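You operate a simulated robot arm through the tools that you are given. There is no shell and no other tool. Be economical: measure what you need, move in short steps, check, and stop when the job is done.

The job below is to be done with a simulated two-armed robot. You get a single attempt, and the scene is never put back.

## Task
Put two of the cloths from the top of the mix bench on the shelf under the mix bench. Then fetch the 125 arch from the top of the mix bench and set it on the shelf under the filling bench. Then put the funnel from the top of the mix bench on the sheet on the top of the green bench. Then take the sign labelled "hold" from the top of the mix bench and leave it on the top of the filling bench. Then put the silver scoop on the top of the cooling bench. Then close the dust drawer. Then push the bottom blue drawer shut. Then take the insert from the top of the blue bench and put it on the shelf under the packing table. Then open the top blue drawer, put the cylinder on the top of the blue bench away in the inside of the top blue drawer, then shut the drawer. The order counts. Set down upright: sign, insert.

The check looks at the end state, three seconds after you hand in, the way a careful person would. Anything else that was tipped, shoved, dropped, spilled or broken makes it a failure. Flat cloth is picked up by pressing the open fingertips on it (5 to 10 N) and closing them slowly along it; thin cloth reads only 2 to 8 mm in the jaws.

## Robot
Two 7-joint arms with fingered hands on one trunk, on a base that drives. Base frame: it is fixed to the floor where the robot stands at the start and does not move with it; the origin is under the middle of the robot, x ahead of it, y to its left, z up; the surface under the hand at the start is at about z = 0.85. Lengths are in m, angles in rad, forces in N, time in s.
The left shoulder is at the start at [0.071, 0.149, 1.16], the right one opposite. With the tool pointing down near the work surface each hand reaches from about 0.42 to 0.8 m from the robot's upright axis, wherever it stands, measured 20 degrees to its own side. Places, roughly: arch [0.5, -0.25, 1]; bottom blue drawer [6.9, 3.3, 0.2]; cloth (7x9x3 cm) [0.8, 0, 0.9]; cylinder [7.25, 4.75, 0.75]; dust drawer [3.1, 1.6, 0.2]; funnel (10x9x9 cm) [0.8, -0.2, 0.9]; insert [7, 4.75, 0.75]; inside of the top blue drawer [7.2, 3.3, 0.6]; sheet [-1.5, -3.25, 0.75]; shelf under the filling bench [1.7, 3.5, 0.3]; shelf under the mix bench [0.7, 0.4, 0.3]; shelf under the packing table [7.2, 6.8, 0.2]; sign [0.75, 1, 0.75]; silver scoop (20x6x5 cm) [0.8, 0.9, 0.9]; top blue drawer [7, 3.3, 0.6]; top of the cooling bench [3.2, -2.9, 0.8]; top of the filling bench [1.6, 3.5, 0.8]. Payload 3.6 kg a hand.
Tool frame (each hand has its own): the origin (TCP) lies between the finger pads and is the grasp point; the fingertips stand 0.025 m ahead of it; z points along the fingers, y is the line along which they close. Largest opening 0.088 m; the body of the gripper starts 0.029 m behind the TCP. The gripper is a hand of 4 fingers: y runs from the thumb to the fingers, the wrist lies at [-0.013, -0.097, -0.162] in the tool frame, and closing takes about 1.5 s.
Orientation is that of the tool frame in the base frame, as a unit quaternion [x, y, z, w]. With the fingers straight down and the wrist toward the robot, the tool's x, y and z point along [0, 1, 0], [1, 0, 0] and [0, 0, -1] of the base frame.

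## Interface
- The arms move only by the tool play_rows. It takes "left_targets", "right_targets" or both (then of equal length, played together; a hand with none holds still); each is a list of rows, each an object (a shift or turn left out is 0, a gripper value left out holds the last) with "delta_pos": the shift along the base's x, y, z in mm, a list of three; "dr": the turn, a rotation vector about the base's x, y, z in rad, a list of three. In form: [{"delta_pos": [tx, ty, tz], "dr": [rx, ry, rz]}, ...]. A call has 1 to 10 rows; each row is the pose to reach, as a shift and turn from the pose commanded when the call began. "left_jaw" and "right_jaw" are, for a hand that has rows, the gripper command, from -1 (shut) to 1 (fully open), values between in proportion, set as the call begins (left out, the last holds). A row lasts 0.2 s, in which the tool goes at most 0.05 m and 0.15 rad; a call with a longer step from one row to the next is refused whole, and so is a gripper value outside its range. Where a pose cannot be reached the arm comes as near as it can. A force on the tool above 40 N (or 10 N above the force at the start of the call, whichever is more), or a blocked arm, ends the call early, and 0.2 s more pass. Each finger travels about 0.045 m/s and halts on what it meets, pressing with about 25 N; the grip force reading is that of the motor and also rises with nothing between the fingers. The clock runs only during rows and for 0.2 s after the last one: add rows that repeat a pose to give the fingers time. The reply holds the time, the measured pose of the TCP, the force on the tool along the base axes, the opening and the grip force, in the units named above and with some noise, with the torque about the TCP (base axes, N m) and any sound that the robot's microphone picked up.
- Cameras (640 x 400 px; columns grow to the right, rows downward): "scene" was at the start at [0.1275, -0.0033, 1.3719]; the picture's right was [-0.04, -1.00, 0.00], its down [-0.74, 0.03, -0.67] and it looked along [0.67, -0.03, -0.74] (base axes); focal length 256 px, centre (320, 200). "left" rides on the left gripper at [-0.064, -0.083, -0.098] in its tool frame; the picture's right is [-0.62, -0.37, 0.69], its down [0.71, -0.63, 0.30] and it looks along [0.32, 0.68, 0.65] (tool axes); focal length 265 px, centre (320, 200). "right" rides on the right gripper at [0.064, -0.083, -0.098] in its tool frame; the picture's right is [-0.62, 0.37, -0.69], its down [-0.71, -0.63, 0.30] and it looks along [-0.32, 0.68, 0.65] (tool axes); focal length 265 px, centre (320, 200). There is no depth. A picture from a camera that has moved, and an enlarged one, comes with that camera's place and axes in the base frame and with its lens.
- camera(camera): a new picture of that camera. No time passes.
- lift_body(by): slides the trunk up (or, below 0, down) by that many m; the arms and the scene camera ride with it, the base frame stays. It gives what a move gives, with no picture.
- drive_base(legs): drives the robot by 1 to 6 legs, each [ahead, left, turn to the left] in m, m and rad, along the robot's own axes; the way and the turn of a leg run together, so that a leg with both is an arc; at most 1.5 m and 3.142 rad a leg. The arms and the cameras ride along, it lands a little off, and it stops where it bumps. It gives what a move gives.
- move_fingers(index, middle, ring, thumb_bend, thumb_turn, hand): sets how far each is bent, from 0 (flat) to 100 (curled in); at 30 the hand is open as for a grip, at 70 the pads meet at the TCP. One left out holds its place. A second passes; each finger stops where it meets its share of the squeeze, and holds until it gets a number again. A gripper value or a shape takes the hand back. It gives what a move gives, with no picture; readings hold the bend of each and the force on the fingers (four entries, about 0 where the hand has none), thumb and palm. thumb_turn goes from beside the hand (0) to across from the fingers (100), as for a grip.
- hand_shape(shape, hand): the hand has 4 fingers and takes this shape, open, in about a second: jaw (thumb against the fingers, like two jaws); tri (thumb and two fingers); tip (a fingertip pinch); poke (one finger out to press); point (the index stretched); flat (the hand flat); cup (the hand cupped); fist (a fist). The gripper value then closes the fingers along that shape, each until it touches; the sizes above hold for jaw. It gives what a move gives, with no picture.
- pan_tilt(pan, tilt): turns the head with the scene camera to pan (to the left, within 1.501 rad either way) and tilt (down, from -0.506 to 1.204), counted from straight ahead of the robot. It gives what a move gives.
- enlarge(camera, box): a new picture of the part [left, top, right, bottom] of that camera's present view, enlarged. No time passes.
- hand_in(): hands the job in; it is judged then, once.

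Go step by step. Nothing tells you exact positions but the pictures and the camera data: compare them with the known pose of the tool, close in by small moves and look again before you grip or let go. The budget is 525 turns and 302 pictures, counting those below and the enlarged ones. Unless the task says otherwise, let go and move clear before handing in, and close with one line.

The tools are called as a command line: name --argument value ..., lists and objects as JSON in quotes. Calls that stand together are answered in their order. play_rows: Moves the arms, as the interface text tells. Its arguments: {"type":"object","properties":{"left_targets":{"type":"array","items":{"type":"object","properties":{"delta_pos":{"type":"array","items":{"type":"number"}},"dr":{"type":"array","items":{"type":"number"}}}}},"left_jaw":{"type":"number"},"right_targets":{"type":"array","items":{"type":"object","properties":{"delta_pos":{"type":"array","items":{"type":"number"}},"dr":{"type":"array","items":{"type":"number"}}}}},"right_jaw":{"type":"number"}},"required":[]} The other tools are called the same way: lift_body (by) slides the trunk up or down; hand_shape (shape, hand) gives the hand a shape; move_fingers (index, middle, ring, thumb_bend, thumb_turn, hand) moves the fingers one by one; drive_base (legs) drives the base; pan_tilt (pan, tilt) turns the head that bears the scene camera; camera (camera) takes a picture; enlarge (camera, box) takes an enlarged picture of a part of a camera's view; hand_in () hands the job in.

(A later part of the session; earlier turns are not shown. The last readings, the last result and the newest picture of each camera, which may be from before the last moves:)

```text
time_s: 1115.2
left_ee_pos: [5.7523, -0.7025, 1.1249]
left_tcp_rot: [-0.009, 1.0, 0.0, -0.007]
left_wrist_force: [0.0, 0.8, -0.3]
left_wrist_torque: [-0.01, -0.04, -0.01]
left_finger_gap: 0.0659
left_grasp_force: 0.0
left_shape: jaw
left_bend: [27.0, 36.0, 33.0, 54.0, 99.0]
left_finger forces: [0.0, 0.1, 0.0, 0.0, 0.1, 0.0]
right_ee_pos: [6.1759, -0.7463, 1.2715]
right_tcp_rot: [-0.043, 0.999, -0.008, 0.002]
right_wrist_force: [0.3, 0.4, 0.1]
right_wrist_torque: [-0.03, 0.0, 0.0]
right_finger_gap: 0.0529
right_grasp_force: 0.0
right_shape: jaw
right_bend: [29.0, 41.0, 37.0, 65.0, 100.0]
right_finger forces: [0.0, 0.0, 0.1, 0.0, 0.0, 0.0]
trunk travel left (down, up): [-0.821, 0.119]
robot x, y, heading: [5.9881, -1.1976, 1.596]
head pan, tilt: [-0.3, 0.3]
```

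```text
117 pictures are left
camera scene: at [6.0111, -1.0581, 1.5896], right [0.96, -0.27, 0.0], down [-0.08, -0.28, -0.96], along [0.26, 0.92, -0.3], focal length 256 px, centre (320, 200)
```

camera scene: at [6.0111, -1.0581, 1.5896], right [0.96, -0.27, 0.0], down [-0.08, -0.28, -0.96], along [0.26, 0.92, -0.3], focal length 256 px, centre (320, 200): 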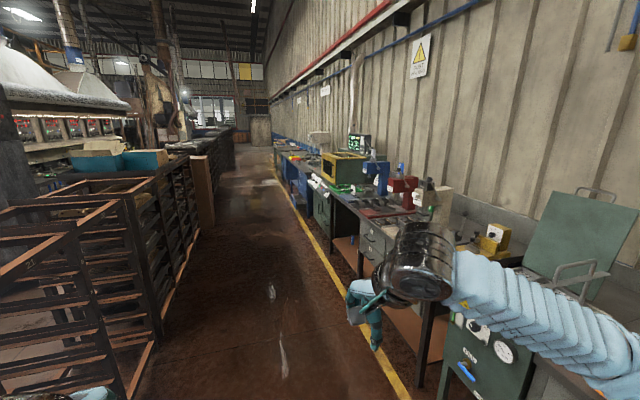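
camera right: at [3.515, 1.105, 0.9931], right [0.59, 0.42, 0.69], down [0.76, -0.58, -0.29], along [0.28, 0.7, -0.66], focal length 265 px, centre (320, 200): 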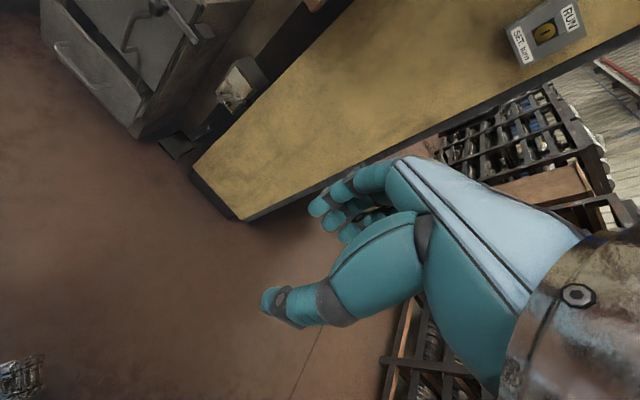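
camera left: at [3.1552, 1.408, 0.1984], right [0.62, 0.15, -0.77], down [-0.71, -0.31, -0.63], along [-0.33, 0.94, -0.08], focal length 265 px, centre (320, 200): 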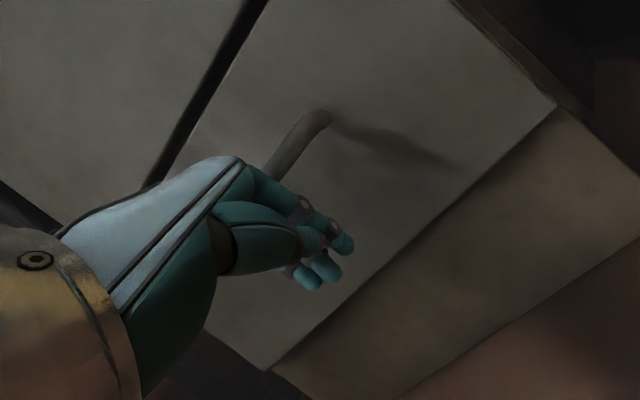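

The aisle north is clear. Driving up to the blue drawers.

drive_base --legs '[[1.5, 0, 0], [1.4, 0, 0], [1.0, -0.05, 0]]'

pan_tilt --pan -0.8 --tilt 0.5

camera --camera "scene"

```text
time_s: 1164.8
left_ee_pos: [5.6398, 3.2089, 1.1237]
left_tcp_rot: [-0.016, 1.0, 0.0, -0.007]
left_wrist_force: [0.1, 0.0, 0.1]
left_wrist_torque: [0.0, 0.0, 0.02]
left_finger_gap: 0.0658
left_grasp_force: 0.0
left_shape: jaw
left_bend: [27.0, 36.0, 33.0, 54.0, 99.0]
left_finger forces: [0.0, 0.1, 0.0, 0.0, 0.1, 0.0]
right_ee_pos: [6.0648, 3.1726, 1.2723]
right_tcp_rot: [-0.051, 0.999, -0.008, 0.001]
right_wrist_force: [0.2, 0.9, 1.0]
right_wrist_torque: [-0.01, -0.01, -0.03]
right_finger_gap: 0.053
right_grasp_force: 0.0
right_shape: jaw
right_bend: [29.0, 41.0, 37.0, 65.0, 100.0]
right_finger forces: [0.1, 0.1, 0.0, 0.1, 0.0, 0.0]
trunk travel left (down, up): [-0.821, 0.119]
robot x, y, heading: [5.8833, 2.7214, 1.613]
head pan, tilt: [-0.3, 0.3]
```

```text
time_s: 1165.7
left_ee_pos: [5.6402, 3.2094, 1.1251]
left_tcp_rot: [-0.016, 1.0, 0.0, -0.007]
left_wrist_force: [0.2, 0.1, -0.3]
left_wrist_torque: [-0.02, -0.01, 0.0]
left_finger_gap: 0.0658
left_grasp_force: 0.1
left_shape: jaw
left_bend: [27.0, 36.0, 33.0, 54.0, 99.0]
left_finger forces: [0.0, 0.0, 0.0, 0.1, 0.0, 0.0]
right_ee_pos: [6.0668, 3.1727, 1.2701]
right_tcp_rot: [-0.052, 0.999, -0.006, 0.001]
right_wrist_force: [0.3, -0.3, -0.1]
right_wrist_torque: [0.0, 0.01, 0.02]
right_finger_gap: 0.0526
right_grasp_force: 0.1
right_shape: jaw
right_bend: [29.0, 41.0, 37.0, 65.0, 100.0]
right_finger forces: [0.0, 0.1, 0.0, 0.1, 0.0, 0.1]
trunk travel left (down, up): [-0.821, 0.119]
robot x, y, heading: [5.888, 2.7176, 1.611]
head pan, tilt: [-0.799, 0.499]
```

```text
116 pictures are left
camera scene: at [5.9461, 2.8351, 1.5712], right [0.73, -0.69, 0.0], down [-0.33, -0.35, -0.88], along [0.6, 0.64, -0.48], focal length 256 px, centre (320, 200)
```

scene: 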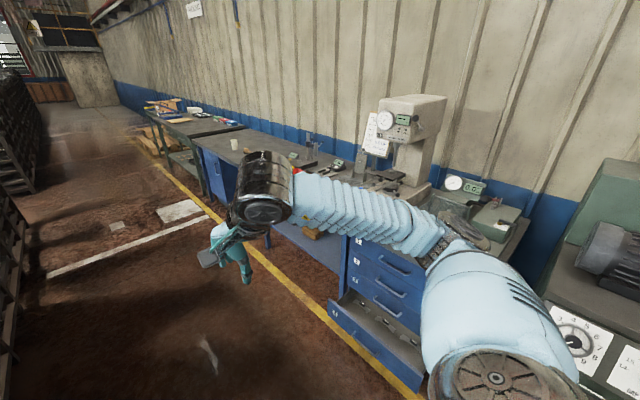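

The blue drawer unit is ahead right with its bottom drawer open. Turning to face it.

drive_base --legs '[[0.45, 0.1, 0], [0, 0, -1.6]]'

pan_tilt --pan 0 --tilt 0.6

camera --camera "scene"

```text
time_s: 1171.0
left_ee_pos: [5.5341, 3.6137, 1.126]
left_tcp_rot: [-0.015, 1.0, 0.0, -0.006]
left_wrist_force: [0.1, 0.1, -0.6]
left_wrist_torque: [-0.02, -0.04, 0.05]
left_finger_gap: 0.066
left_grasp_force: 0.1
left_shape: jaw
left_bend: [27.0, 36.0, 33.0, 54.0, 99.0]
left_finger forces: [0.0, 0.0, 0.0, 0.1, 0.1, 0.0]
right_ee_pos: [5.9592, 3.5758, 1.2724]
right_tcp_rot: [-0.049, 0.999, -0.007, 0.002]
right_wrist_force: [0.9, -0.1, 0.0]
right_wrist_torque: [-0.04, -0.03, -0.01]
right_finger_gap: 0.0527
right_grasp_force: 0.1
right_shape: jaw
right_bend: [29.0, 41.0, 37.0, 65.0, 100.0]
right_finger forces: [0.1, 0.0, 0.0, 0.1, 0.0, 0.0]
trunk travel left (down, up): [-0.821, 0.119]
robot x, y, heading: [5.7788, 3.1249, 1.611]
head pan, tilt: [-0.799, 0.499]
stopped in leg 1: the robot was blocked; the commanded pose is now the measured one
```

```text
time_s: 1172.2
left_ee_pos: [5.5358, 3.6146, 1.1269]
left_tcp_rot: [-0.014, 1.0, 0.002, -0.006]
left_wrist_force: [0.2, -0.7, -0.3]
left_wrist_torque: [-0.03, 0.02, -0.02]
left_finger_gap: 0.0659
left_grasp_force: 0.2
left_shape: jaw
left_bend: [27.0, 36.0, 33.0, 54.0, 99.0]
left_finger forces: [0.0, 0.0, 0.1, 0.0, 0.1, 0.0]
right_ee_pos: [5.9603, 3.5757, 1.274]
right_tcp_rot: [-0.048, 0.999, -0.007, 0.001]
right_wrist_force: [-0.5, -0.1, -0.1]
right_wrist_torque: [0.0, 0.01, 0.01]
right_finger_gap: 0.0527
right_grasp_force: 0.0
right_shape: jaw
right_bend: [29.0, 41.0, 37.0, 65.0, 100.0]
right_finger forces: [0.1, 0.0, 0.0, 0.0, 0.0, 0.1]
trunk travel left (down, up): [-0.821, 0.119]
robot x, y, heading: [5.7795, 3.125, 1.611]
head pan, tilt: [0.0, 0.6]
```

```text
115 pictures are left
camera scene: at [5.7718, 3.2588, 1.5625], right [1.0, 0.04, 0.0], down [0.02, -0.56, -0.83], along [-0.03, 0.83, -0.56], focal length 256 px, centre (320, 200)
```

scene: 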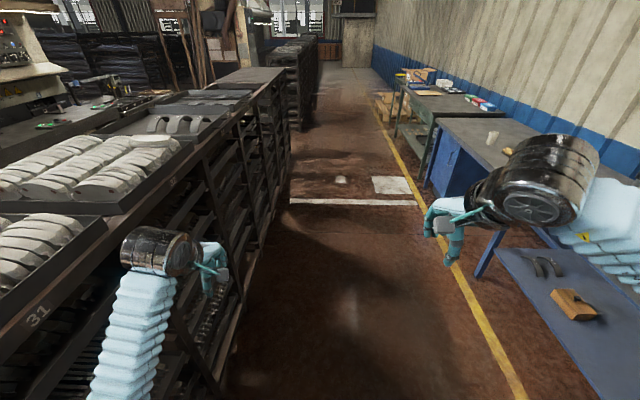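

I drifted close to the racks and touched. Moving right, away from them, then turning.

drive_base --legs '[[0, -0.27, 0]]'

camera --camera "scene"

drive_base --legs '[[0, 0, -1.6]]'

pan_tilt --pan 0 --tilt 0.75

camera --camera "scene"

```text
time_s: 1176.2
left_ee_pos: [5.8006, 3.6258, 1.1238]
left_tcp_rot: [-0.014, 1.0, -0.001, -0.006]
left_wrist_force: [0.1, 1.4, 0.3]
left_wrist_torque: [0.0, -0.02, 0.02]
left_finger_gap: 0.066
left_grasp_force: 0.0
left_shape: jaw
left_bend: [27.0, 36.0, 33.0, 54.0, 99.0]
left_finger forces: [0.0, 0.0, 0.0, 0.0, 0.1, 0.0]
right_ee_pos: [6.2255, 3.5893, 1.2722]
right_tcp_rot: [-0.05, 0.999, -0.007, 0.003]
right_wrist_force: [-0.5, 0.4, -0.2]
right_wrist_torque: [0.01, 0.02, -0.03]
right_finger_gap: 0.0525
right_grasp_force: 0.1
right_shape: jaw
right_bend: [29.0, 41.0, 37.0, 65.0, 100.0]
right_finger forces: [0.0, 0.0, 0.1, 0.0, 0.0, 0.0]
trunk travel left (down, up): [-0.821, 0.119]
robot x, y, heading: [6.0458, 3.1336, 1.611]
head pan, tilt: [0.0, 0.6]
```

```text
114 pictures are left
camera scene: at [6.0389, 3.2719, 1.5622], right [1.0, 0.04, 0.0], down [0.02, -0.56, -0.83], along [-0.03, 0.82, -0.56], focal length 256 px, centre (320, 200)
```

scene: 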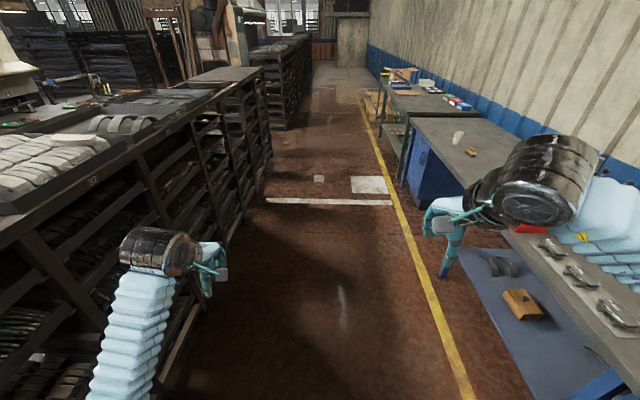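

```text
time_s: 1186.8
left_ee_pos: [6.5493, 3.3622, 1.1238]
left_tcp_rot: [0.71, 0.704, 0.004, -0.006]
left_wrist_force: [-0.4, 0.7, 0.7]
left_wrist_torque: [0.0, 0.01, 0.0]
left_finger_gap: 0.0659
left_grasp_force: 0.0
left_shape: jaw
left_bend: [27.0, 36.0, 33.0, 54.0, 99.0]
left_finger forces: [0.1, 0.0, 0.1, 0.0, 0.0, 0.0]
right_ee_pos: [6.4953, 2.9401, 1.2719]
right_tcp_rot: [0.684, 0.729, -0.006, -0.004]
right_wrist_force: [-1.3, 0.5, 0.1]
right_wrist_torque: [0.0, 0.0, 0.0]
right_finger_gap: 0.0526
right_grasp_force: 0.1
right_shape: jaw
right_bend: [29.0, 41.0, 37.0, 65.0, 100.0]
right_finger forces: [0.0, 0.0, 0.0, 0.1, 0.1, 0.0]
trunk travel left (down, up): [-0.821, 0.119]
robot x, y, heading: [6.0463, 3.1357, 0.002]
head pan, tilt: [0.0, 0.6]
```

```text
time_s: 1187.5
left_ee_pos: [6.5483, 3.3637, 1.1237]
left_tcp_rot: [0.71, 0.704, 0.005, -0.005]
left_wrist_force: [0.1, 0.8, 0.3]
left_wrist_torque: [-0.01, -0.01, 0.0]
left_finger_gap: 0.0659
left_grasp_force: 0.0
left_shape: jaw
left_bend: [27.0, 36.0, 33.0, 54.0, 99.0]
left_finger forces: [0.1, 0.0, 0.0, 0.0, 0.1, 0.0]
right_ee_pos: [6.4953, 2.9403, 1.2728]
right_tcp_rot: [0.685, 0.729, -0.007, -0.003]
right_wrist_force: [0.9, -1.0, -0.1]
right_wrist_torque: [-0.01, 0.03, -0.01]
right_finger_gap: 0.0526
right_grasp_force: 0.1
right_shape: jaw
right_bend: [29.0, 41.0, 37.0, 65.0, 100.0]
right_finger forces: [0.1, 0.0, 0.0, 0.0, 0.1, 0.0]
trunk travel left (down, up): [-0.821, 0.119]
robot x, y, heading: [6.0493, 3.1327, 0.002]
head pan, tilt: [0.0, 0.75]
```

```text
113 pictures are left
camera scene: at [6.1785, 3.1359, 1.5493], right [0.0, -1.0, 0.0], down [-0.68, 0.0, -0.73], along [0.73, 0.0, -0.68], focal length 256 px, centre (320, 200)
```

scene: 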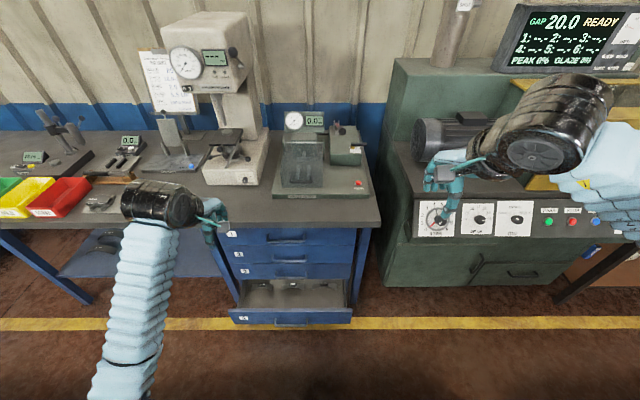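

Bottom drawer (front at x≈6.72, y≈3.29) is open ~0.12 m. Same method: lower the trunk, then pitch the closed left hand forward.

lift_body --by -0.4

lift_body --by -0.3

play_rows --left_targets '[{"delta_pos": [0, 0, -20]}, {"delta_pos": [10, 0, -45]}, {"delta_pos": [20, 0, -75]}, {"delta_pos": [20, 0, -105], "dr": [0, -0.12, 0]}, {"delta_pos": [20, 0, -130], "dr": [0, -0.24, 0]}, {"delta_pos": [20, 0, -150], "dr": [0, -0.36, 0]}, {"delta_pos": [20, 0, -165], "dr": [0, -0.48, 0]}, {"delta_pos": [20, 0, -175], "dr": [0, -0.6, 0]}, {"delta_pos": [20, 0, -185], "dr": [0, -0.7, 0]}, {"delta_pos": [20, 0, -185], "dr": [0, -0.7, 0]}]' --left_jaw -1

camera --camera "scene"

camera --camera "left"

```text
time_s: 1191.3
left_ee_pos: [6.5482, 3.3642, 0.7246]
left_tcp_rot: [0.71, 0.704, 0.004, -0.006]
left_wrist_force: [-0.9, 0.4, -0.2]
left_wrist_torque: [0.02, 0.0, -0.02]
left_finger_gap: 0.0657
left_grasp_force: 0.0
left_shape: jaw
left_bend: [27.0, 36.0, 33.0, 54.0, 99.0]
left_finger forces: [0.0, 0.0, 0.0, 0.1, 0.0, 0.0]
right_ee_pos: [6.4961, 2.9409, 0.8716]
right_tcp_rot: [0.684, 0.729, -0.007, -0.004]
right_wrist_force: [0.2, -0.7, 0.2]
right_wrist_torque: [0.0, 0.03, -0.01]
right_finger_gap: 0.0524
right_grasp_force: 0.0
right_shape: jaw
right_bend: [29.0, 41.0, 37.0, 65.0, 100.0]
right_finger forces: [0.0, 0.1, 0.0, 0.0, 0.0, 0.0]
trunk travel left (down, up): [-0.421, 0.519]
robot x, y, heading: [6.05, 3.1343, 0.003]
head pan, tilt: [0.0, 0.75]
```

```text
time_s: 1194.3
left_ee_pos: [6.5491, 3.3637, 0.4243]
left_tcp_rot: [0.71, 0.704, 0.004, -0.005]
left_wrist_force: [0.0, 0.6, 0.5]
left_wrist_torque: [0.03, -0.04, -0.02]
left_finger_gap: 0.066
left_grasp_force: 0.0
left_shape: jaw
left_bend: [27.0, 36.0, 33.0, 54.0, 99.0]
left_finger forces: [0.1, 0.0, 0.0, 0.1, 0.0, 0.1]
right_ee_pos: [6.4951, 2.9387, 0.5717]
right_tcp_rot: [0.684, 0.729, -0.006, -0.004]
right_wrist_force: [0.2, 0.4, 0.5]
right_wrist_torque: [0.01, -0.02, -0.01]
right_finger_gap: 0.0528
right_grasp_force: 0.0
right_shape: jaw
right_bend: [29.0, 41.0, 37.0, 65.0, 100.0]
right_finger forces: [0.0, 0.0, 0.0, 0.0, 0.0, 0.0]
trunk travel left (down, up): [-0.121, 0.819]
robot x, y, heading: [6.0497, 3.1352, 0.002]
head pan, tilt: [0.0, 0.75]
```

```text
time_s: 1196.5
left_ee_pos: [6.5688, 3.363, 0.239]
left_tcp_rot: [0.665, 0.663, 0.248, 0.237]
left_wrist_force: [-0.2, -0.8, -0.1]
left_wrist_torque: [-0.01, 0.02, -0.01]
left_finger_gap: 0.0003
left_grasp_force: 24.8
left_shape: jaw
left_bend: [70.0, 70.0, 70.0, 38.0, 100.0]
left_finger forces: [0.1, 0.1, 0.0, 0.0, 0.0, 0.0]
right_ee_pos: [6.4958, 2.9397, 0.5716]
right_tcp_rot: [0.684, 0.729, -0.005, -0.004]
right_wrist_force: [0.5, -0.4, 0.2]
right_wrist_torque: [-0.01, -0.01, 0.0]
right_finger_gap: 0.0525
right_grasp_force: 0.0
right_shape: jaw
right_bend: [29.0, 41.0, 37.0, 65.0, 100.0]
right_finger forces: [0.1, 0.0, 0.0, 0.1, 0.1, 0.1]
trunk travel left (down, up): [-0.121, 0.819]
robot x, y, heading: [6.0506, 3.1336, 0.003]
head pan, tilt: [0.0, 0.75]
```

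```text
112 pictures are left
camera scene: at [6.1789, 3.1352, 0.8492], right [0.0, -1.0, 0.0], down [-0.68, 0.0, -0.73], along [0.73, 0.0, -0.68], focal length 256 px, centre (320, 200)
```

scene: 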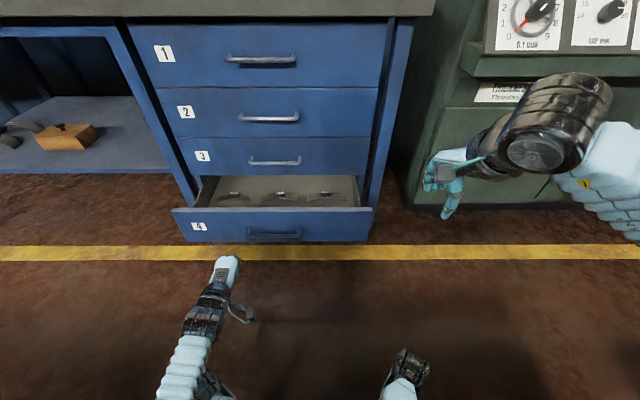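

```text
111 pictures are left
camera left: at [6.4407, 3.2989, 0.2601], right [0.17, -0.61, -0.78], down [-0.29, 0.72, -0.63], along [0.94, 0.33, -0.06], focal length 265 px, centre (320, 200)
```

left: 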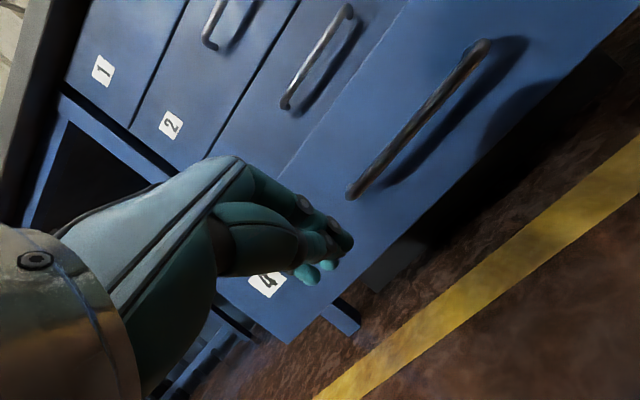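

play_rows --left_targets '[{"delta_pos": [0, 20, -8]}, {"delta_pos": [0, 40, -15]}, {"delta_pos": [0, 55, -20]}, {"delta_pos": [0, 55, -20]}]'

drive_base --legs '[[0.13, 0, 0]]'

play_rows --left_targets '[{"delta_pos": [12, 0, 0]}, {"delta_pos": [24, 0, 0]}, {"delta_pos": [36, 0, 0]}, {"delta_pos": [48, 0, 0]}, {"delta_pos": [60, 0, 0]}, {"delta_pos": [72, 0, 0]}, {"delta_pos": [84, 0, 0]}, {"delta_pos": [96, 0, 0]}, {"delta_pos": [108, 0, 0]}, {"delta_pos": [120, 0, 0]}]'

camera --camera "scene"

```text
time_s: 1197.5
left_ee_pos: [6.5691, 3.4169, 0.2195]
left_tcp_rot: [0.665, 0.663, 0.248, 0.236]
left_wrist_force: [0.2, 0.8, 1.3]
left_wrist_torque: [0.0, 0.01, -0.01]
left_finger_gap: 0.0001
left_grasp_force: 24.7
left_shape: jaw
left_bend: [70.0, 70.0, 70.0, 38.0, 100.0]
left_finger forces: [0.1, 0.0, 0.1, 0.1, 0.0, 0.0]
right_ee_pos: [6.4953, 2.9401, 0.5718]
right_tcp_rot: [0.684, 0.73, -0.007, -0.004]
right_wrist_force: [-0.1, 0.7, 0.0]
right_wrist_torque: [0.0, -0.02, -0.05]
right_finger_gap: 0.0527
right_grasp_force: 0.0
right_shape: jaw
right_bend: [29.0, 41.0, 37.0, 65.0, 100.0]
right_finger forces: [0.0, 0.0, 0.0, 0.0, 0.0, 0.0]
trunk travel left (down, up): [-0.121, 0.819]
robot x, y, heading: [6.0474, 3.1358, 0.004]
head pan, tilt: [0.0, 0.75]
```

```text
time_s: 1199.8
left_ee_pos: [6.6984, 3.4184, 0.2188]
left_tcp_rot: [0.665, 0.664, 0.248, 0.236]
left_wrist_force: [-0.2, 0.5, -0.3]
left_wrist_torque: [-0.01, 0.02, -0.02]
left_finger_gap: 0.0001
left_grasp_force: 25.0
left_shape: jaw
left_bend: [70.0, 70.0, 70.0, 38.0, 100.0]
left_finger forces: [0.1, 0.0, 0.0, 0.0, 0.0, 0.0]
right_ee_pos: [6.6248, 2.9391, 0.5717]
right_tcp_rot: [0.685, 0.728, -0.007, -0.004]
right_wrist_force: [-1.5, 0.2, -0.8]
right_wrist_torque: [-0.01, -0.03, 0.02]
right_finger_gap: 0.0529
right_grasp_force: 0.1
right_shape: jaw
right_bend: [29.0, 41.0, 37.0, 65.0, 100.0]
right_finger forces: [0.0, 0.0, 0.0, 0.0, 0.1, 0.0]
trunk travel left (down, up): [-0.121, 0.819]
robot x, y, heading: [6.1847, 3.1336, 0.006]
head pan, tilt: [0.0, 0.75]
```

```text
time_s: 1202.0
left_ee_pos: [6.8179, 3.4185, 0.2191]
left_tcp_rot: [0.666, 0.663, 0.247, 0.236]
left_wrist_force: [-0.2, 0.8, 0.2]
left_wrist_torque: [0.0, 0.01, 0.04]
left_finger_gap: 0.0001
left_grasp_force: 24.6
left_shape: jaw
left_bend: [70.0, 70.0, 70.0, 39.0, 100.0]
left_finger forces: [0.1, 0.1, 0.1, 0.0, 0.0, 0.1]
right_ee_pos: [6.6251, 2.9396, 0.5723]
right_tcp_rot: [0.685, 0.728, -0.006, -0.004]
right_wrist_force: [0.0, -0.3, 1.0]
right_wrist_torque: [0.01, -0.02, -0.01]
right_finger_gap: 0.0528
right_grasp_force: 0.1
right_shape: jaw
right_bend: [29.0, 41.0, 37.0, 65.0, 100.0]
right_finger forces: [0.0, 0.1, 0.0, 0.1, 0.0, 0.0]
trunk travel left (down, up): [-0.121, 0.819]
robot x, y, heading: [6.1837, 3.1342, 0.004]
head pan, tilt: [0.0, 0.75]
```

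```text
110 pictures are left
camera scene: at [6.3116, 3.1355, 0.8492], right [0.0, -1.0, 0.0], down [-0.68, 0.0, -0.73], along [0.73, 0.0, -0.68], focal length 256 px, centre (320, 200)
```

scene: 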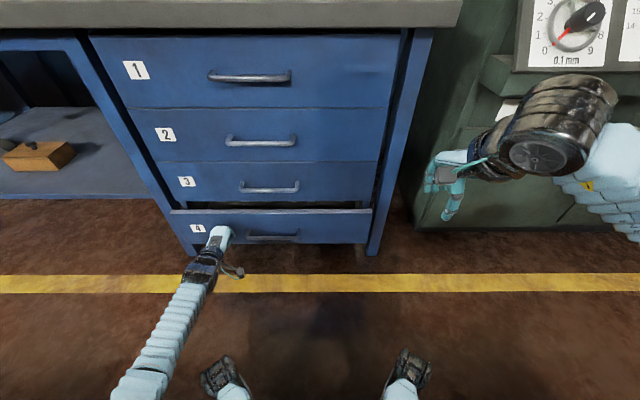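

It slides easily. Pushing the remaining distance.

play_rows --left_targets '[{"delta_pos": [10, 0, 0]}, {"delta_pos": [20, 0, 0]}, {"delta_pos": [30, 0, 0]}, {"delta_pos": [40, 0, 0]}, {"delta_pos": [50, 0, 0]}, {"delta_pos": [60, 0, 0]}, {"delta_pos": [70, 0, 0]}]'

camera --camera "scene"

```text
time_s: 1203.5
left_ee_pos: [6.8762, 3.417, 0.217]
left_tcp_rot: [0.667, 0.663, 0.246, 0.234]
left_wrist_force: [-29.5, -1.8, 11.4]
left_wrist_torque: [0.0, 0.06, -0.01]
left_finger_gap: 0.0
left_grasp_force: 25.6
left_shape: jaw
left_bend: [70.0, 70.0, 70.0, 39.0, 100.0]
left_finger forces: [0.1, 2.2, 0.0, 0.0, 54.1, 0.1]
right_ee_pos: [6.6248, 2.9406, 0.5732]
right_tcp_rot: [0.685, 0.729, -0.006, -0.004]
right_wrist_force: [-0.2, -0.7, -0.1]
right_wrist_torque: [0.01, 0.01, 0.02]
right_finger_gap: 0.0528
right_grasp_force: 0.1
right_shape: jaw
right_bend: [29.0, 41.0, 37.0, 65.0, 100.0]
right_finger forces: [0.0, 0.0, 0.0, 0.1, 0.0, 0.0]
trunk travel left (down, up): [-0.121, 0.819]
robot x, y, heading: [6.1768, 3.1343, 0.001]
head pan, tilt: [0.0, 0.75]
stopped in row 7 (left hand): the force on the tool passed its limit at 61 N (the readings are from after the stop); the commanded pose is now the measured one
```

```text
109 pictures are left
camera scene: at [6.3095, 3.1349, 0.8498], right [0.0, -1.0, 0.0], down [-0.68, 0.0, -0.73], along [0.73, 0.0, -0.68], focal length 256 px, centre (320, 200)
```

scene: 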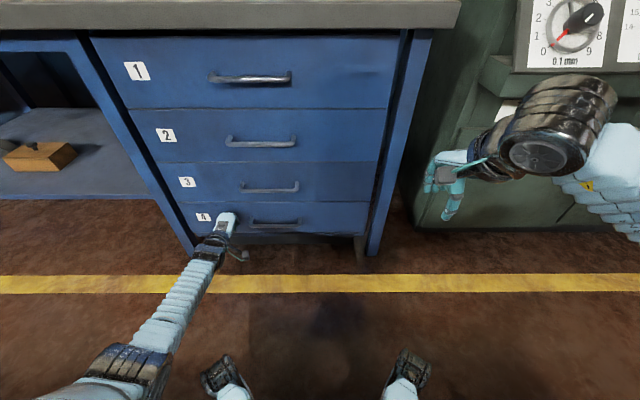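

Bottom drawer is shut. Retracting, rising, and going along to the blue bench top at y≈4.75.

play_rows --left_targets '[{"delta_pos": [-40, 0, 0]}, {"delta_pos": [-80, 0, 0]}, {"delta_pos": [-120, 0, 0]}]'

drive_base --legs '[[-0.15, 0, 0]]'

lift_body --by 0.4

lift_body --by 0.3

play_rows --left_targets '[{"delta_pos": [0, 0, 30], "dr": [0, 0.12, 0]}, {"delta_pos": [0, 0, 60], "dr": [0, 0.24, 0]}, {"delta_pos": [0, 0, 90], "dr": [0, 0.36, 0]}, {"delta_pos": [0, 0, 120], "dr": [0, 0.48, 0]}, {"delta_pos": [0, 0, 150], "dr": [0, 0.6, 0]}, {"delta_pos": [0, 0, 180], "dr": [0, 0.7, 0]}, {"delta_pos": [0, 0, 210], "dr": [0, 0.7, 0]}, {"delta_pos": [0, 0, 230], "dr": [0, 0.7, 0]}]' --left_jaw 1

drive_base --legs '[[0, 1.4, 0]]'

camera --camera "scene"

```text
time_s: 1204.3
left_ee_pos: [6.7589, 3.4184, 0.2172]
left_tcp_rot: [0.667, 0.663, 0.246, 0.234]
left_wrist_force: [0.1, 0.0, -0.3]
left_wrist_torque: [0.02, 0.0, -0.01]
left_finger_gap: 0.0
left_grasp_force: 25.1
left_shape: jaw
left_bend: [70.0, 70.0, 70.0, 40.0, 100.0]
left_finger forces: [0.1, 0.0, 0.1, 0.1, 0.0, 0.0]
right_ee_pos: [6.6262, 2.9396, 0.5723]
right_tcp_rot: [0.685, 0.729, -0.007, -0.004]
right_wrist_force: [0.2, 1.0, -0.7]
right_wrist_torque: [0.01, 0.0, 0.02]
right_finger_gap: 0.0526
right_grasp_force: 0.1
right_shape: jaw
right_bend: [29.0, 41.0, 37.0, 65.0, 100.0]
right_finger forces: [0.1, 0.0, 0.0, 0.1, 0.0, 0.1]
trunk travel left (down, up): [-0.121, 0.819]
robot x, y, heading: [6.1837, 3.1332, 0.001]
head pan, tilt: [0.0, 0.75]
```

```text
time_s: 1206.8
left_ee_pos: [6.6133, 3.4164, 0.2179]
left_tcp_rot: [0.667, 0.663, 0.245, 0.234]
left_wrist_force: [0.3, -0.4, -0.4]
left_wrist_torque: [0.02, 0.01, 0.02]
left_finger_gap: 0.0002
left_grasp_force: 25.1
left_shape: jaw
left_bend: [70.0, 70.0, 70.0, 40.0, 100.0]
left_finger forces: [0.0, 0.0, 0.1, 0.1, 0.1, 0.1]
right_ee_pos: [6.4772, 2.9376, 0.5715]
right_tcp_rot: [0.685, 0.728, -0.007, -0.004]
right_wrist_force: [-0.8, -0.3, -0.2]
right_wrist_torque: [0.04, 0.01, 0.05]
right_finger_gap: 0.0527
right_grasp_force: 0.2
right_shape: jaw
right_bend: [29.0, 41.0, 37.0, 65.0, 100.0]
right_finger forces: [0.0, 0.1, 0.0, 0.1, 0.0, 0.0]
trunk travel left (down, up): [-0.121, 0.819]
robot x, y, heading: [6.0337, 3.1342, -0.001]
head pan, tilt: [0.0, 0.75]
```

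```text
time_s: 1210.7
left_ee_pos: [6.6136, 3.4163, 0.6177]
left_tcp_rot: [0.667, 0.662, 0.246, 0.236]
left_wrist_force: [0.7, 0.1, -0.5]
left_wrist_torque: [-0.04, 0.0, -0.01]
left_finger_gap: 0.0
left_grasp_force: 24.8
left_shape: jaw
left_bend: [70.0, 70.0, 70.0, 40.0, 100.0]
left_finger forces: [0.1, 0.0, 0.0, 0.0, 0.1, 0.1]
right_ee_pos: [6.4779, 2.9383, 0.9717]
right_tcp_rot: [0.686, 0.728, -0.007, -0.004]
right_wrist_force: [0.5, 0.6, 0.8]
right_wrist_torque: [0.02, -0.02, -0.01]
right_finger_gap: 0.0528
right_grasp_force: 0.0
right_shape: jaw
right_bend: [29.0, 41.0, 37.0, 65.0, 100.0]
right_finger forces: [0.0, 0.0, 0.0, 0.0, 0.0, 0.0]
trunk travel left (down, up): [-0.521, 0.419]
robot x, y, heading: [6.0327, 3.1334, 0.002]
head pan, tilt: [0.0, 0.75]
```

```text
time_s: 1213.7
left_ee_pos: [6.6121, 3.4175, 0.9169]
left_tcp_rot: [0.667, 0.663, 0.246, 0.235]
left_wrist_force: [0.1, 0.5, 0.3]
left_wrist_torque: [0.02, 0.02, 0.0]
left_finger_gap: 0.0
left_grasp_force: 25.0
left_shape: jaw
left_bend: [70.0, 70.0, 70.0, 40.0, 100.0]
left_finger forces: [0.1, 0.0, 0.0, 0.0, 0.1, 0.0]
right_ee_pos: [6.4786, 2.9389, 1.2727]
right_tcp_rot: [0.686, 0.728, -0.006, -0.003]
right_wrist_force: [-0.8, 0.2, 0.6]
right_wrist_torque: [-0.01, -0.02, -0.01]
right_finger_gap: 0.0527
right_grasp_force: 0.0
right_shape: jaw
right_bend: [29.0, 41.0, 37.0, 65.0, 100.0]
right_finger forces: [0.0, 0.0, 0.0, 0.1, 0.1, 0.1]
trunk travel left (down, up): [-0.821, 0.119]
robot x, y, heading: [6.0316, 3.1331, -0.0]
head pan, tilt: [0.0, 0.75]
```

```text
time_s: 1215.5
left_ee_pos: [6.6116, 3.4157, 1.1461]
left_tcp_rot: [0.711, 0.703, 0.002, -0.007]
left_wrist_force: [-0.3, -0.6, 0.1]
left_wrist_torque: [-0.02, -0.04, 0.0]
left_finger_gap: 0.0877
left_grasp_force: 0.1
left_shape: jaw
left_bend: [30.0, 30.0, 30.0, 30.0, 98.0]
left_finger forces: [0.0, 0.0, 0.0, 0.0, 0.0, 0.1]
right_ee_pos: [6.4776, 2.9383, 1.2722]
right_tcp_rot: [0.686, 0.727, -0.007, -0.003]
right_wrist_force: [-0.2, 0.2, 0.0]
right_wrist_torque: [-0.02, 0.03, 0.0]
right_finger_gap: 0.0527
right_grasp_force: 0.1
right_shape: jaw
right_bend: [29.0, 41.0, 37.0, 65.0, 100.0]
right_finger forces: [0.1, 0.0, 0.0, 0.1, 0.1, 0.1]
trunk travel left (down, up): [-0.821, 0.119]
robot x, y, heading: [6.031, 3.1362, 0.003]
head pan, tilt: [0.0, 0.75]
```

```text
time_s: 1233.3
left_ee_pos: [6.5981, 4.816, 1.1458]
left_tcp_rot: [0.707, 0.707, 0.002, -0.007]
left_wrist_force: [-0.3, 0.8, -0.5]
left_wrist_torque: [0.02, -0.03, 0.01]
left_finger_gap: 0.0878
left_grasp_force: 0.0
left_shape: jaw
left_bend: [30.0, 30.0, 30.0, 30.0, 98.0]
left_finger forces: [0.1, 0.1, 0.0, 0.0, 0.0, 0.1]
right_ee_pos: [6.4707, 4.3357, 1.2728]
right_tcp_rot: [0.682, 0.732, -0.006, -0.004]
right_wrist_force: [-0.8, 0.6, -0.8]
right_wrist_torque: [-0.01, -0.03, -0.05]
right_finger_gap: 0.0528
right_grasp_force: 0.0
right_shape: jaw
right_bend: [29.0, 41.0, 37.0, 65.0, 100.0]
right_finger forces: [0.0, 0.0, 0.0, 0.0, 0.0, 0.0]
trunk travel left (down, up): [-0.821, 0.119]
robot x, y, heading: [6.0187, 4.5274, 0.008]
head pan, tilt: [0.0, 0.75]
```

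```text
108 pictures are left
camera scene: at [6.1509, 4.5291, 1.5493], right [0.01, -1.0, 0.0], down [-0.68, -0.01, -0.73], along [0.73, 0.01, -0.68], focal length 256 px, centre (320, 200)
```

scene: 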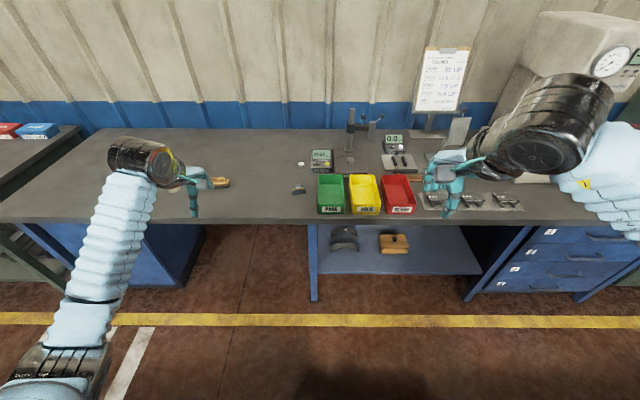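

enlarge --camera "scene" --box '[100, 110, 320, 230]'

camera --camera "left"

```text
2.91 times, centred on (210, 170) of scene
camera zoom: at [6.1509, 4.5291, 1.5493], right [0.01, -1.0, 0.0], down [-0.68, -0.01, -0.73], along [0.73, 0.01, -0.68], focal length 743 px, centre (640, 287)
```

zoom: 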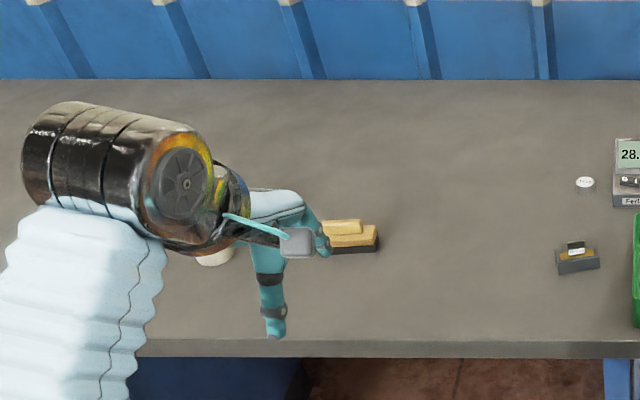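

```text
106 pictures are left
camera left: at [6.5145, 4.7505, 1.2449], right [-0.37, -0.61, -0.7], down [-0.63, 0.72, -0.29], along [0.68, 0.33, -0.65], focal length 265 px, centre (320, 200)
```

left: 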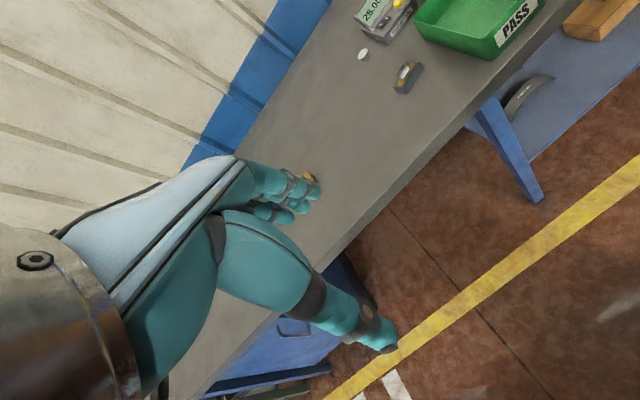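

enlarge --camera "scene" --box '[270, 140, 350, 220]'

```text
5.00 times, centred on (310, 180) of scene
camera zoom: at [6.1509, 4.5291, 1.5493], right [0.01, -1.0, 0.0], down [-0.68, -0.01, -0.73], along [0.73, 0.01, -0.68], focal length 1277 px, centre (370, 300)
```

zoom: 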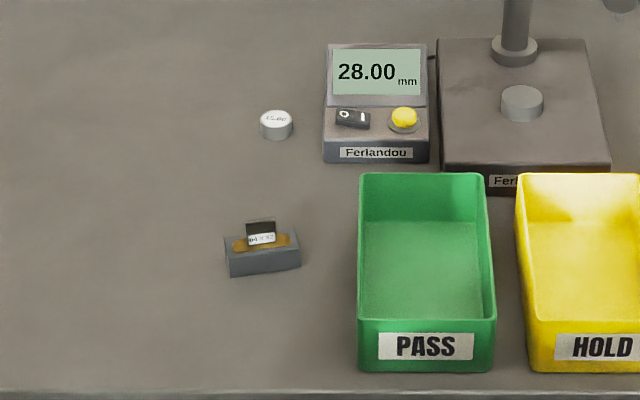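

The insert (at ≈(7.04, 4.64)) looks like a small block with a label tab; the cylinder is the small white one at ≈(7.24, 4.64). Driving closer for a good look.

drive_base --legs '[[0.38, -0.08, 0]]'

enlarge --camera "scene" --box '[220, 170, 340, 270]'

camera --camera "left"

```text
time_s: 1238.7
left_ee_pos: [6.9787, 4.7412, 1.148]
left_tcp_rot: [0.707, 0.707, 0.001, -0.005]
left_wrist_force: [-0.7, 0.0, 0.3]
left_wrist_torque: [-0.02, 0.03, -0.01]
left_finger_gap: 0.0877
left_grasp_force: 0.0
left_shape: jaw
left_bend: [30.0, 30.0, 30.0, 30.0, 98.0]
left_finger forces: [0.1, 0.0, 0.1, 0.0, 0.0, 0.1]
right_ee_pos: [6.849, 4.2618, 1.2721]
right_tcp_rot: [0.683, 0.731, -0.008, -0.003]
right_wrist_force: [-0.2, 0.0, -0.3]
right_wrist_torque: [-0.01, 0.02, -0.01]
right_finger_gap: 0.0527
right_grasp_force: 0.1
right_shape: jaw
right_bend: [29.0, 41.0, 37.0, 65.0, 100.0]
right_finger forces: [0.0, 0.0, 0.0, 0.0, 0.0, 0.1]
trunk travel left (down, up): [-0.821, 0.119]
robot x, y, heading: [6.4012, 4.4495, 0.007]
head pan, tilt: [0.0, 0.75]
```

```text
4.00 times, centred on (280, 220) of scene
camera zoom: at [6.5311, 4.4553, 1.5494], right [0.01, -1.0, 0.0], down [-0.68, -0.01, -0.73], along [0.73, 0.01, -0.68], focal length 1022 px, centre (480, 120)
```

zoom: 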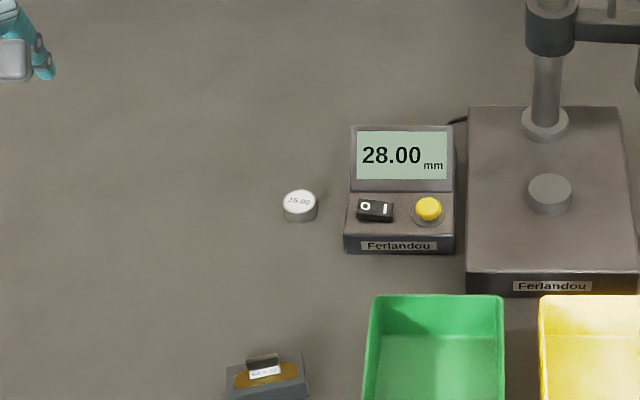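

```text
103 pictures are left
camera left: at [6.894, 4.6756, 1.2447], right [-0.37, -0.61, -0.7], down [-0.63, 0.72, -0.29], along [0.68, 0.33, -0.65], focal length 265 px, centre (320, 200)
```

left: 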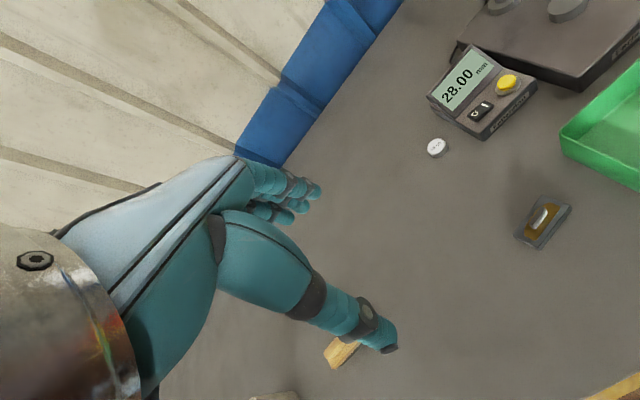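

enlarge --camera "left" --box '[490, 170, 610, 270]'

```text
4.00 times, centred on (550, 220) of left
camera zoom: at [6.894, 4.6756, 1.2447], right [-0.37, -0.61, -0.7], down [-0.63, 0.72, -0.29], along [0.68, 0.33, -0.65], focal length 1062 px, centre (-600, 120)
```

zoom: 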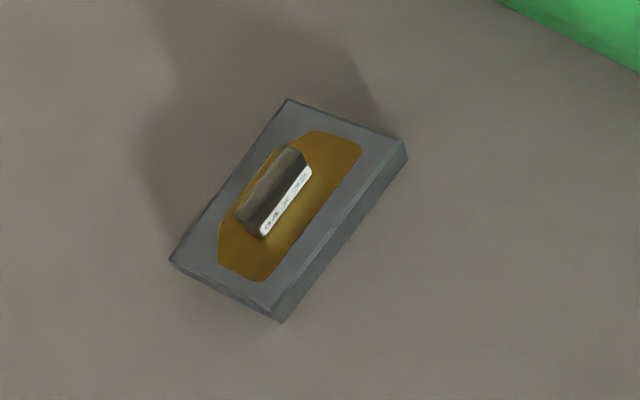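

It's one piece: a 66×31 mm base plate with a labelled post, centred at (7.008, 4.634), yaw ≈0.26. I'll grip the base across its short side with the left hand.

play_rows --left_targets '[{"delta_pos": [4, -14, -20], "dr": [0, 0, 0.03]}, {"delta_pos": [8, -28, -45], "dr": [0, 0, 0.07]}, {"delta_pos": [12, -42, -75], "dr": [0, 0, 0.1]}, {"delta_pos": [16, -56, -105], "dr": [0, 0, 0.14]}, {"delta_pos": [20, -70, -135], "dr": [0, 0, 0.18]}, {"delta_pos": [24, -84, -165], "dr": [0, 0, 0.22]}, {"delta_pos": [29, -100, -195], "dr": [0, 0, 0.26]}, {"delta_pos": [29, -107, -225], "dr": [0, 0, 0.26]}, {"delta_pos": [29, -107, -225], "dr": [0, 0, 0.26]}]' --left_jaw 0.4

camera --camera "left"

enlarge --camera "scene" --box '[200, 170, 340, 290]'

```text
time_s: 1240.7
left_ee_pos: [7.0075, 4.6331, 0.9209]
left_tcp_rot: [0.611, 0.792, 0.001, -0.006]
left_wrist_force: [0.5, -0.8, 0.4]
left_wrist_torque: [-0.01, -0.01, -0.01]
left_finger_gap: 0.062
left_grasp_force: 0.1
left_shape: jaw
left_bend: [27.0, 37.0, 34.0, 58.0, 99.0]
left_finger forces: [0.0, 0.0, 0.0, 0.1, 0.0, 0.0]
right_ee_pos: [6.8496, 4.2597, 1.2714]
right_tcp_rot: [0.683, 0.73, -0.007, -0.004]
right_wrist_force: [0.0, 0.0, -0.1]
right_wrist_torque: [0.02, -0.01, -0.03]
right_finger_gap: 0.0525
right_grasp_force: 0.0
right_shape: jaw
right_bend: [29.0, 41.0, 37.0, 65.0, 100.0]
right_finger forces: [0.0, 0.0, 0.0, 0.0, 0.0, 0.1]
trunk travel left (down, up): [-0.821, 0.119]
robot x, y, heading: [6.4032, 4.4534, 0.009]
head pan, tilt: [0.0, 0.75]
```

```text
101 pictures are left
camera left: at [6.9437, 4.549, 1.0192], right [-0.2, -0.69, -0.7], down [-0.79, 0.53, -0.29], along [0.57, 0.49, -0.65], focal length 265 px, centre (320, 200)
```

left: 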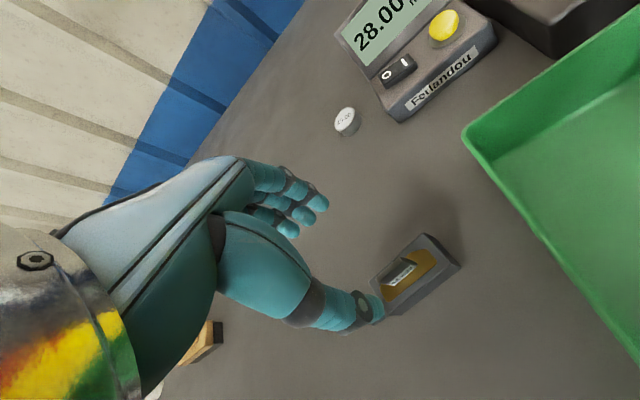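

```text
3.33 times, centred on (270, 230) of scene
camera zoom: at [6.5324, 4.4539, 1.5492], right [0.01, -1.0, 0.0], down [-0.68, -0.01, -0.73], along [0.73, 0.01, -0.68], focal length 852 px, centre (487, 100)
```

zoom: 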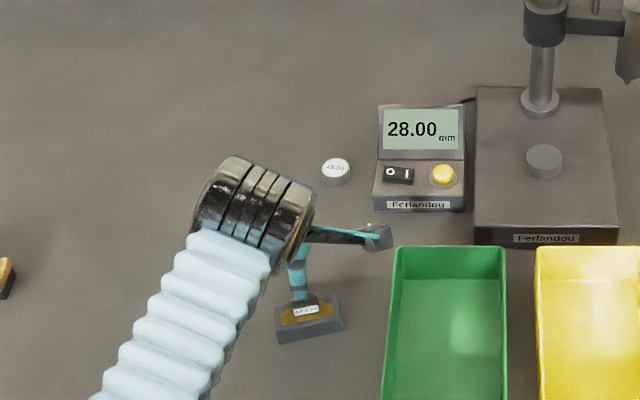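

Aligned within 2 mm. Descending carefully.

play_rows --left_targets '[{"delta_pos": [-1, 0, -40]}, {"delta_pos": [-1, 0, -70]}, {"delta_pos": [-1, 0, -85]}, {"delta_pos": [-1, 0, -92]}, {"delta_pos": [-1, 0, -98]}]'

camera --camera "left"

enlarge --camera "scene" --box '[200, 190, 320, 290]'

```text
time_s: 1241.9
left_ee_pos: [7.0076, 4.6319, 0.8256]
left_tcp_rot: [0.611, 0.792, 0.002, -0.004]
left_wrist_force: [0.0, 0.6, 5.4]
left_wrist_torque: [0.06, -0.2, 0.02]
left_finger_gap: 0.0618
left_grasp_force: 0.0
left_shape: jaw
left_bend: [27.0, 36.0, 34.0, 58.0, 99.0]
left_finger forces: [0.9, 4.6, 0.0, 0.1, 0.1, 0.0]
right_ee_pos: [6.8482, 4.2597, 1.2728]
right_tcp_rot: [0.683, 0.731, -0.006, -0.003]
right_wrist_force: [-0.3, 0.3, -0.2]
right_wrist_torque: [-0.01, 0.04, 0.0]
right_finger_gap: 0.0527
right_grasp_force: 0.1
right_shape: jaw
right_bend: [29.0, 41.0, 37.0, 65.0, 100.0]
right_finger forces: [0.0, 0.0, 0.0, 0.1, 0.1, 0.0]
trunk travel left (down, up): [-0.821, 0.119]
robot x, y, heading: [6.4051, 4.452, 0.011]
head pan, tilt: [0.0, 0.75]
```

```text
99 pictures are left
camera left: at [6.9429, 4.5472, 0.9237], right [-0.2, -0.69, -0.7], down [-0.79, 0.53, -0.3], along [0.58, 0.49, -0.65], focal length 265 px, centre (320, 200)
```

left: 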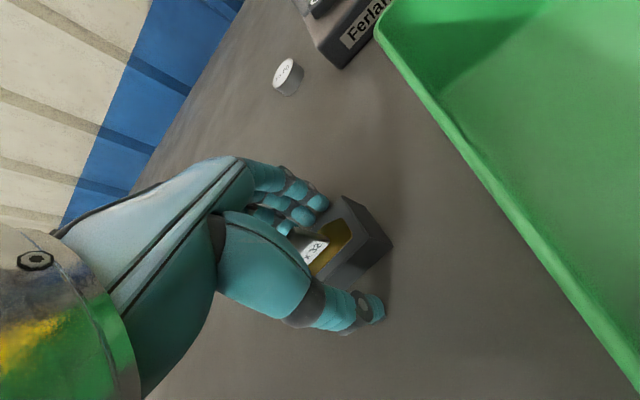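

```text
4.00 times, centred on (260, 240) of scene
camera zoom: at [6.5307, 4.4526, 1.5495], right [0.01, -1.0, 0.0], down [-0.68, -0.01, -0.73], along [0.73, 0.01, -0.68], focal length 1022 px, centre (560, 40)
```

zoom: 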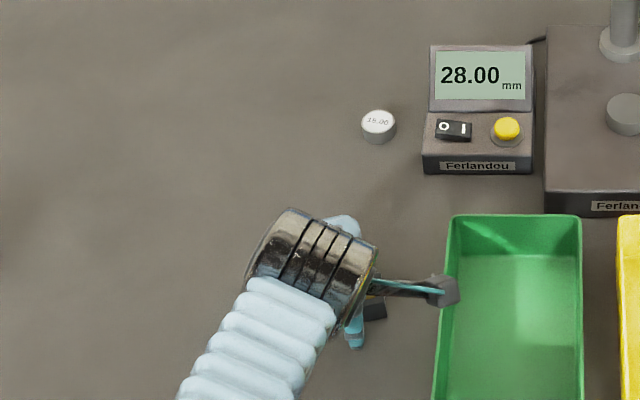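

play_rows --left_targets '[{"delta_pos": [0, 0, 3]}, {"delta_pos": [0, 0, 3]}, {"delta_pos": [0, 0, 3]}, {"delta_pos": [0, 0, 3]}, {"delta_pos": [0, 0, 3]}, {"delta_pos": [0, 0, 3]}, {"delta_pos": [0, 0, 3]}, {"delta_pos": [0, 0, 3]}]' --left_jaw -1

camera --camera "left"

```text
time_s: 1243.7
left_ee_pos: [7.0088, 4.6308, 0.8269]
left_tcp_rot: [0.61, 0.792, 0.001, -0.007]
left_wrist_force: [0.7, -0.5, 1.3]
left_wrist_torque: [-0.03, -0.05, -0.05]
left_finger_gap: 0.0309
left_grasp_force: 24.4
left_shape: jaw
left_bend: [74.0, 46.0, 45.0, 78.0, 100.0]
left_finger forces: [14.4, 6.1, 3.1, 0.1, 21.9, 0.0]
right_ee_pos: [6.8489, 4.2587, 1.2707]
right_tcp_rot: [0.683, 0.731, -0.005, -0.004]
right_wrist_force: [0.4, 0.2, -0.2]
right_wrist_torque: [0.01, -0.03, -0.03]
right_finger_gap: 0.0529
right_grasp_force: 0.2
right_shape: jaw
right_bend: [29.0, 41.0, 37.0, 65.0, 100.0]
right_finger forces: [0.0, 0.0, 0.0, 0.0, 0.0, 0.0]
trunk travel left (down, up): [-0.821, 0.119]
robot x, y, heading: [6.3976, 4.4531, 0.006]
head pan, tilt: [0.0, 0.75]
```

```text
97 pictures are left
camera left: at [6.943, 4.5472, 0.9247], right [-0.21, -0.69, -0.7], down [-0.79, 0.53, -0.29], along [0.57, 0.49, -0.65], focal length 265 px, centre (320, 200)
```

left: 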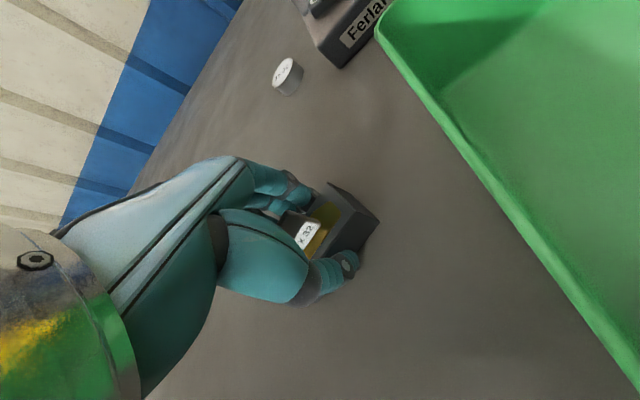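

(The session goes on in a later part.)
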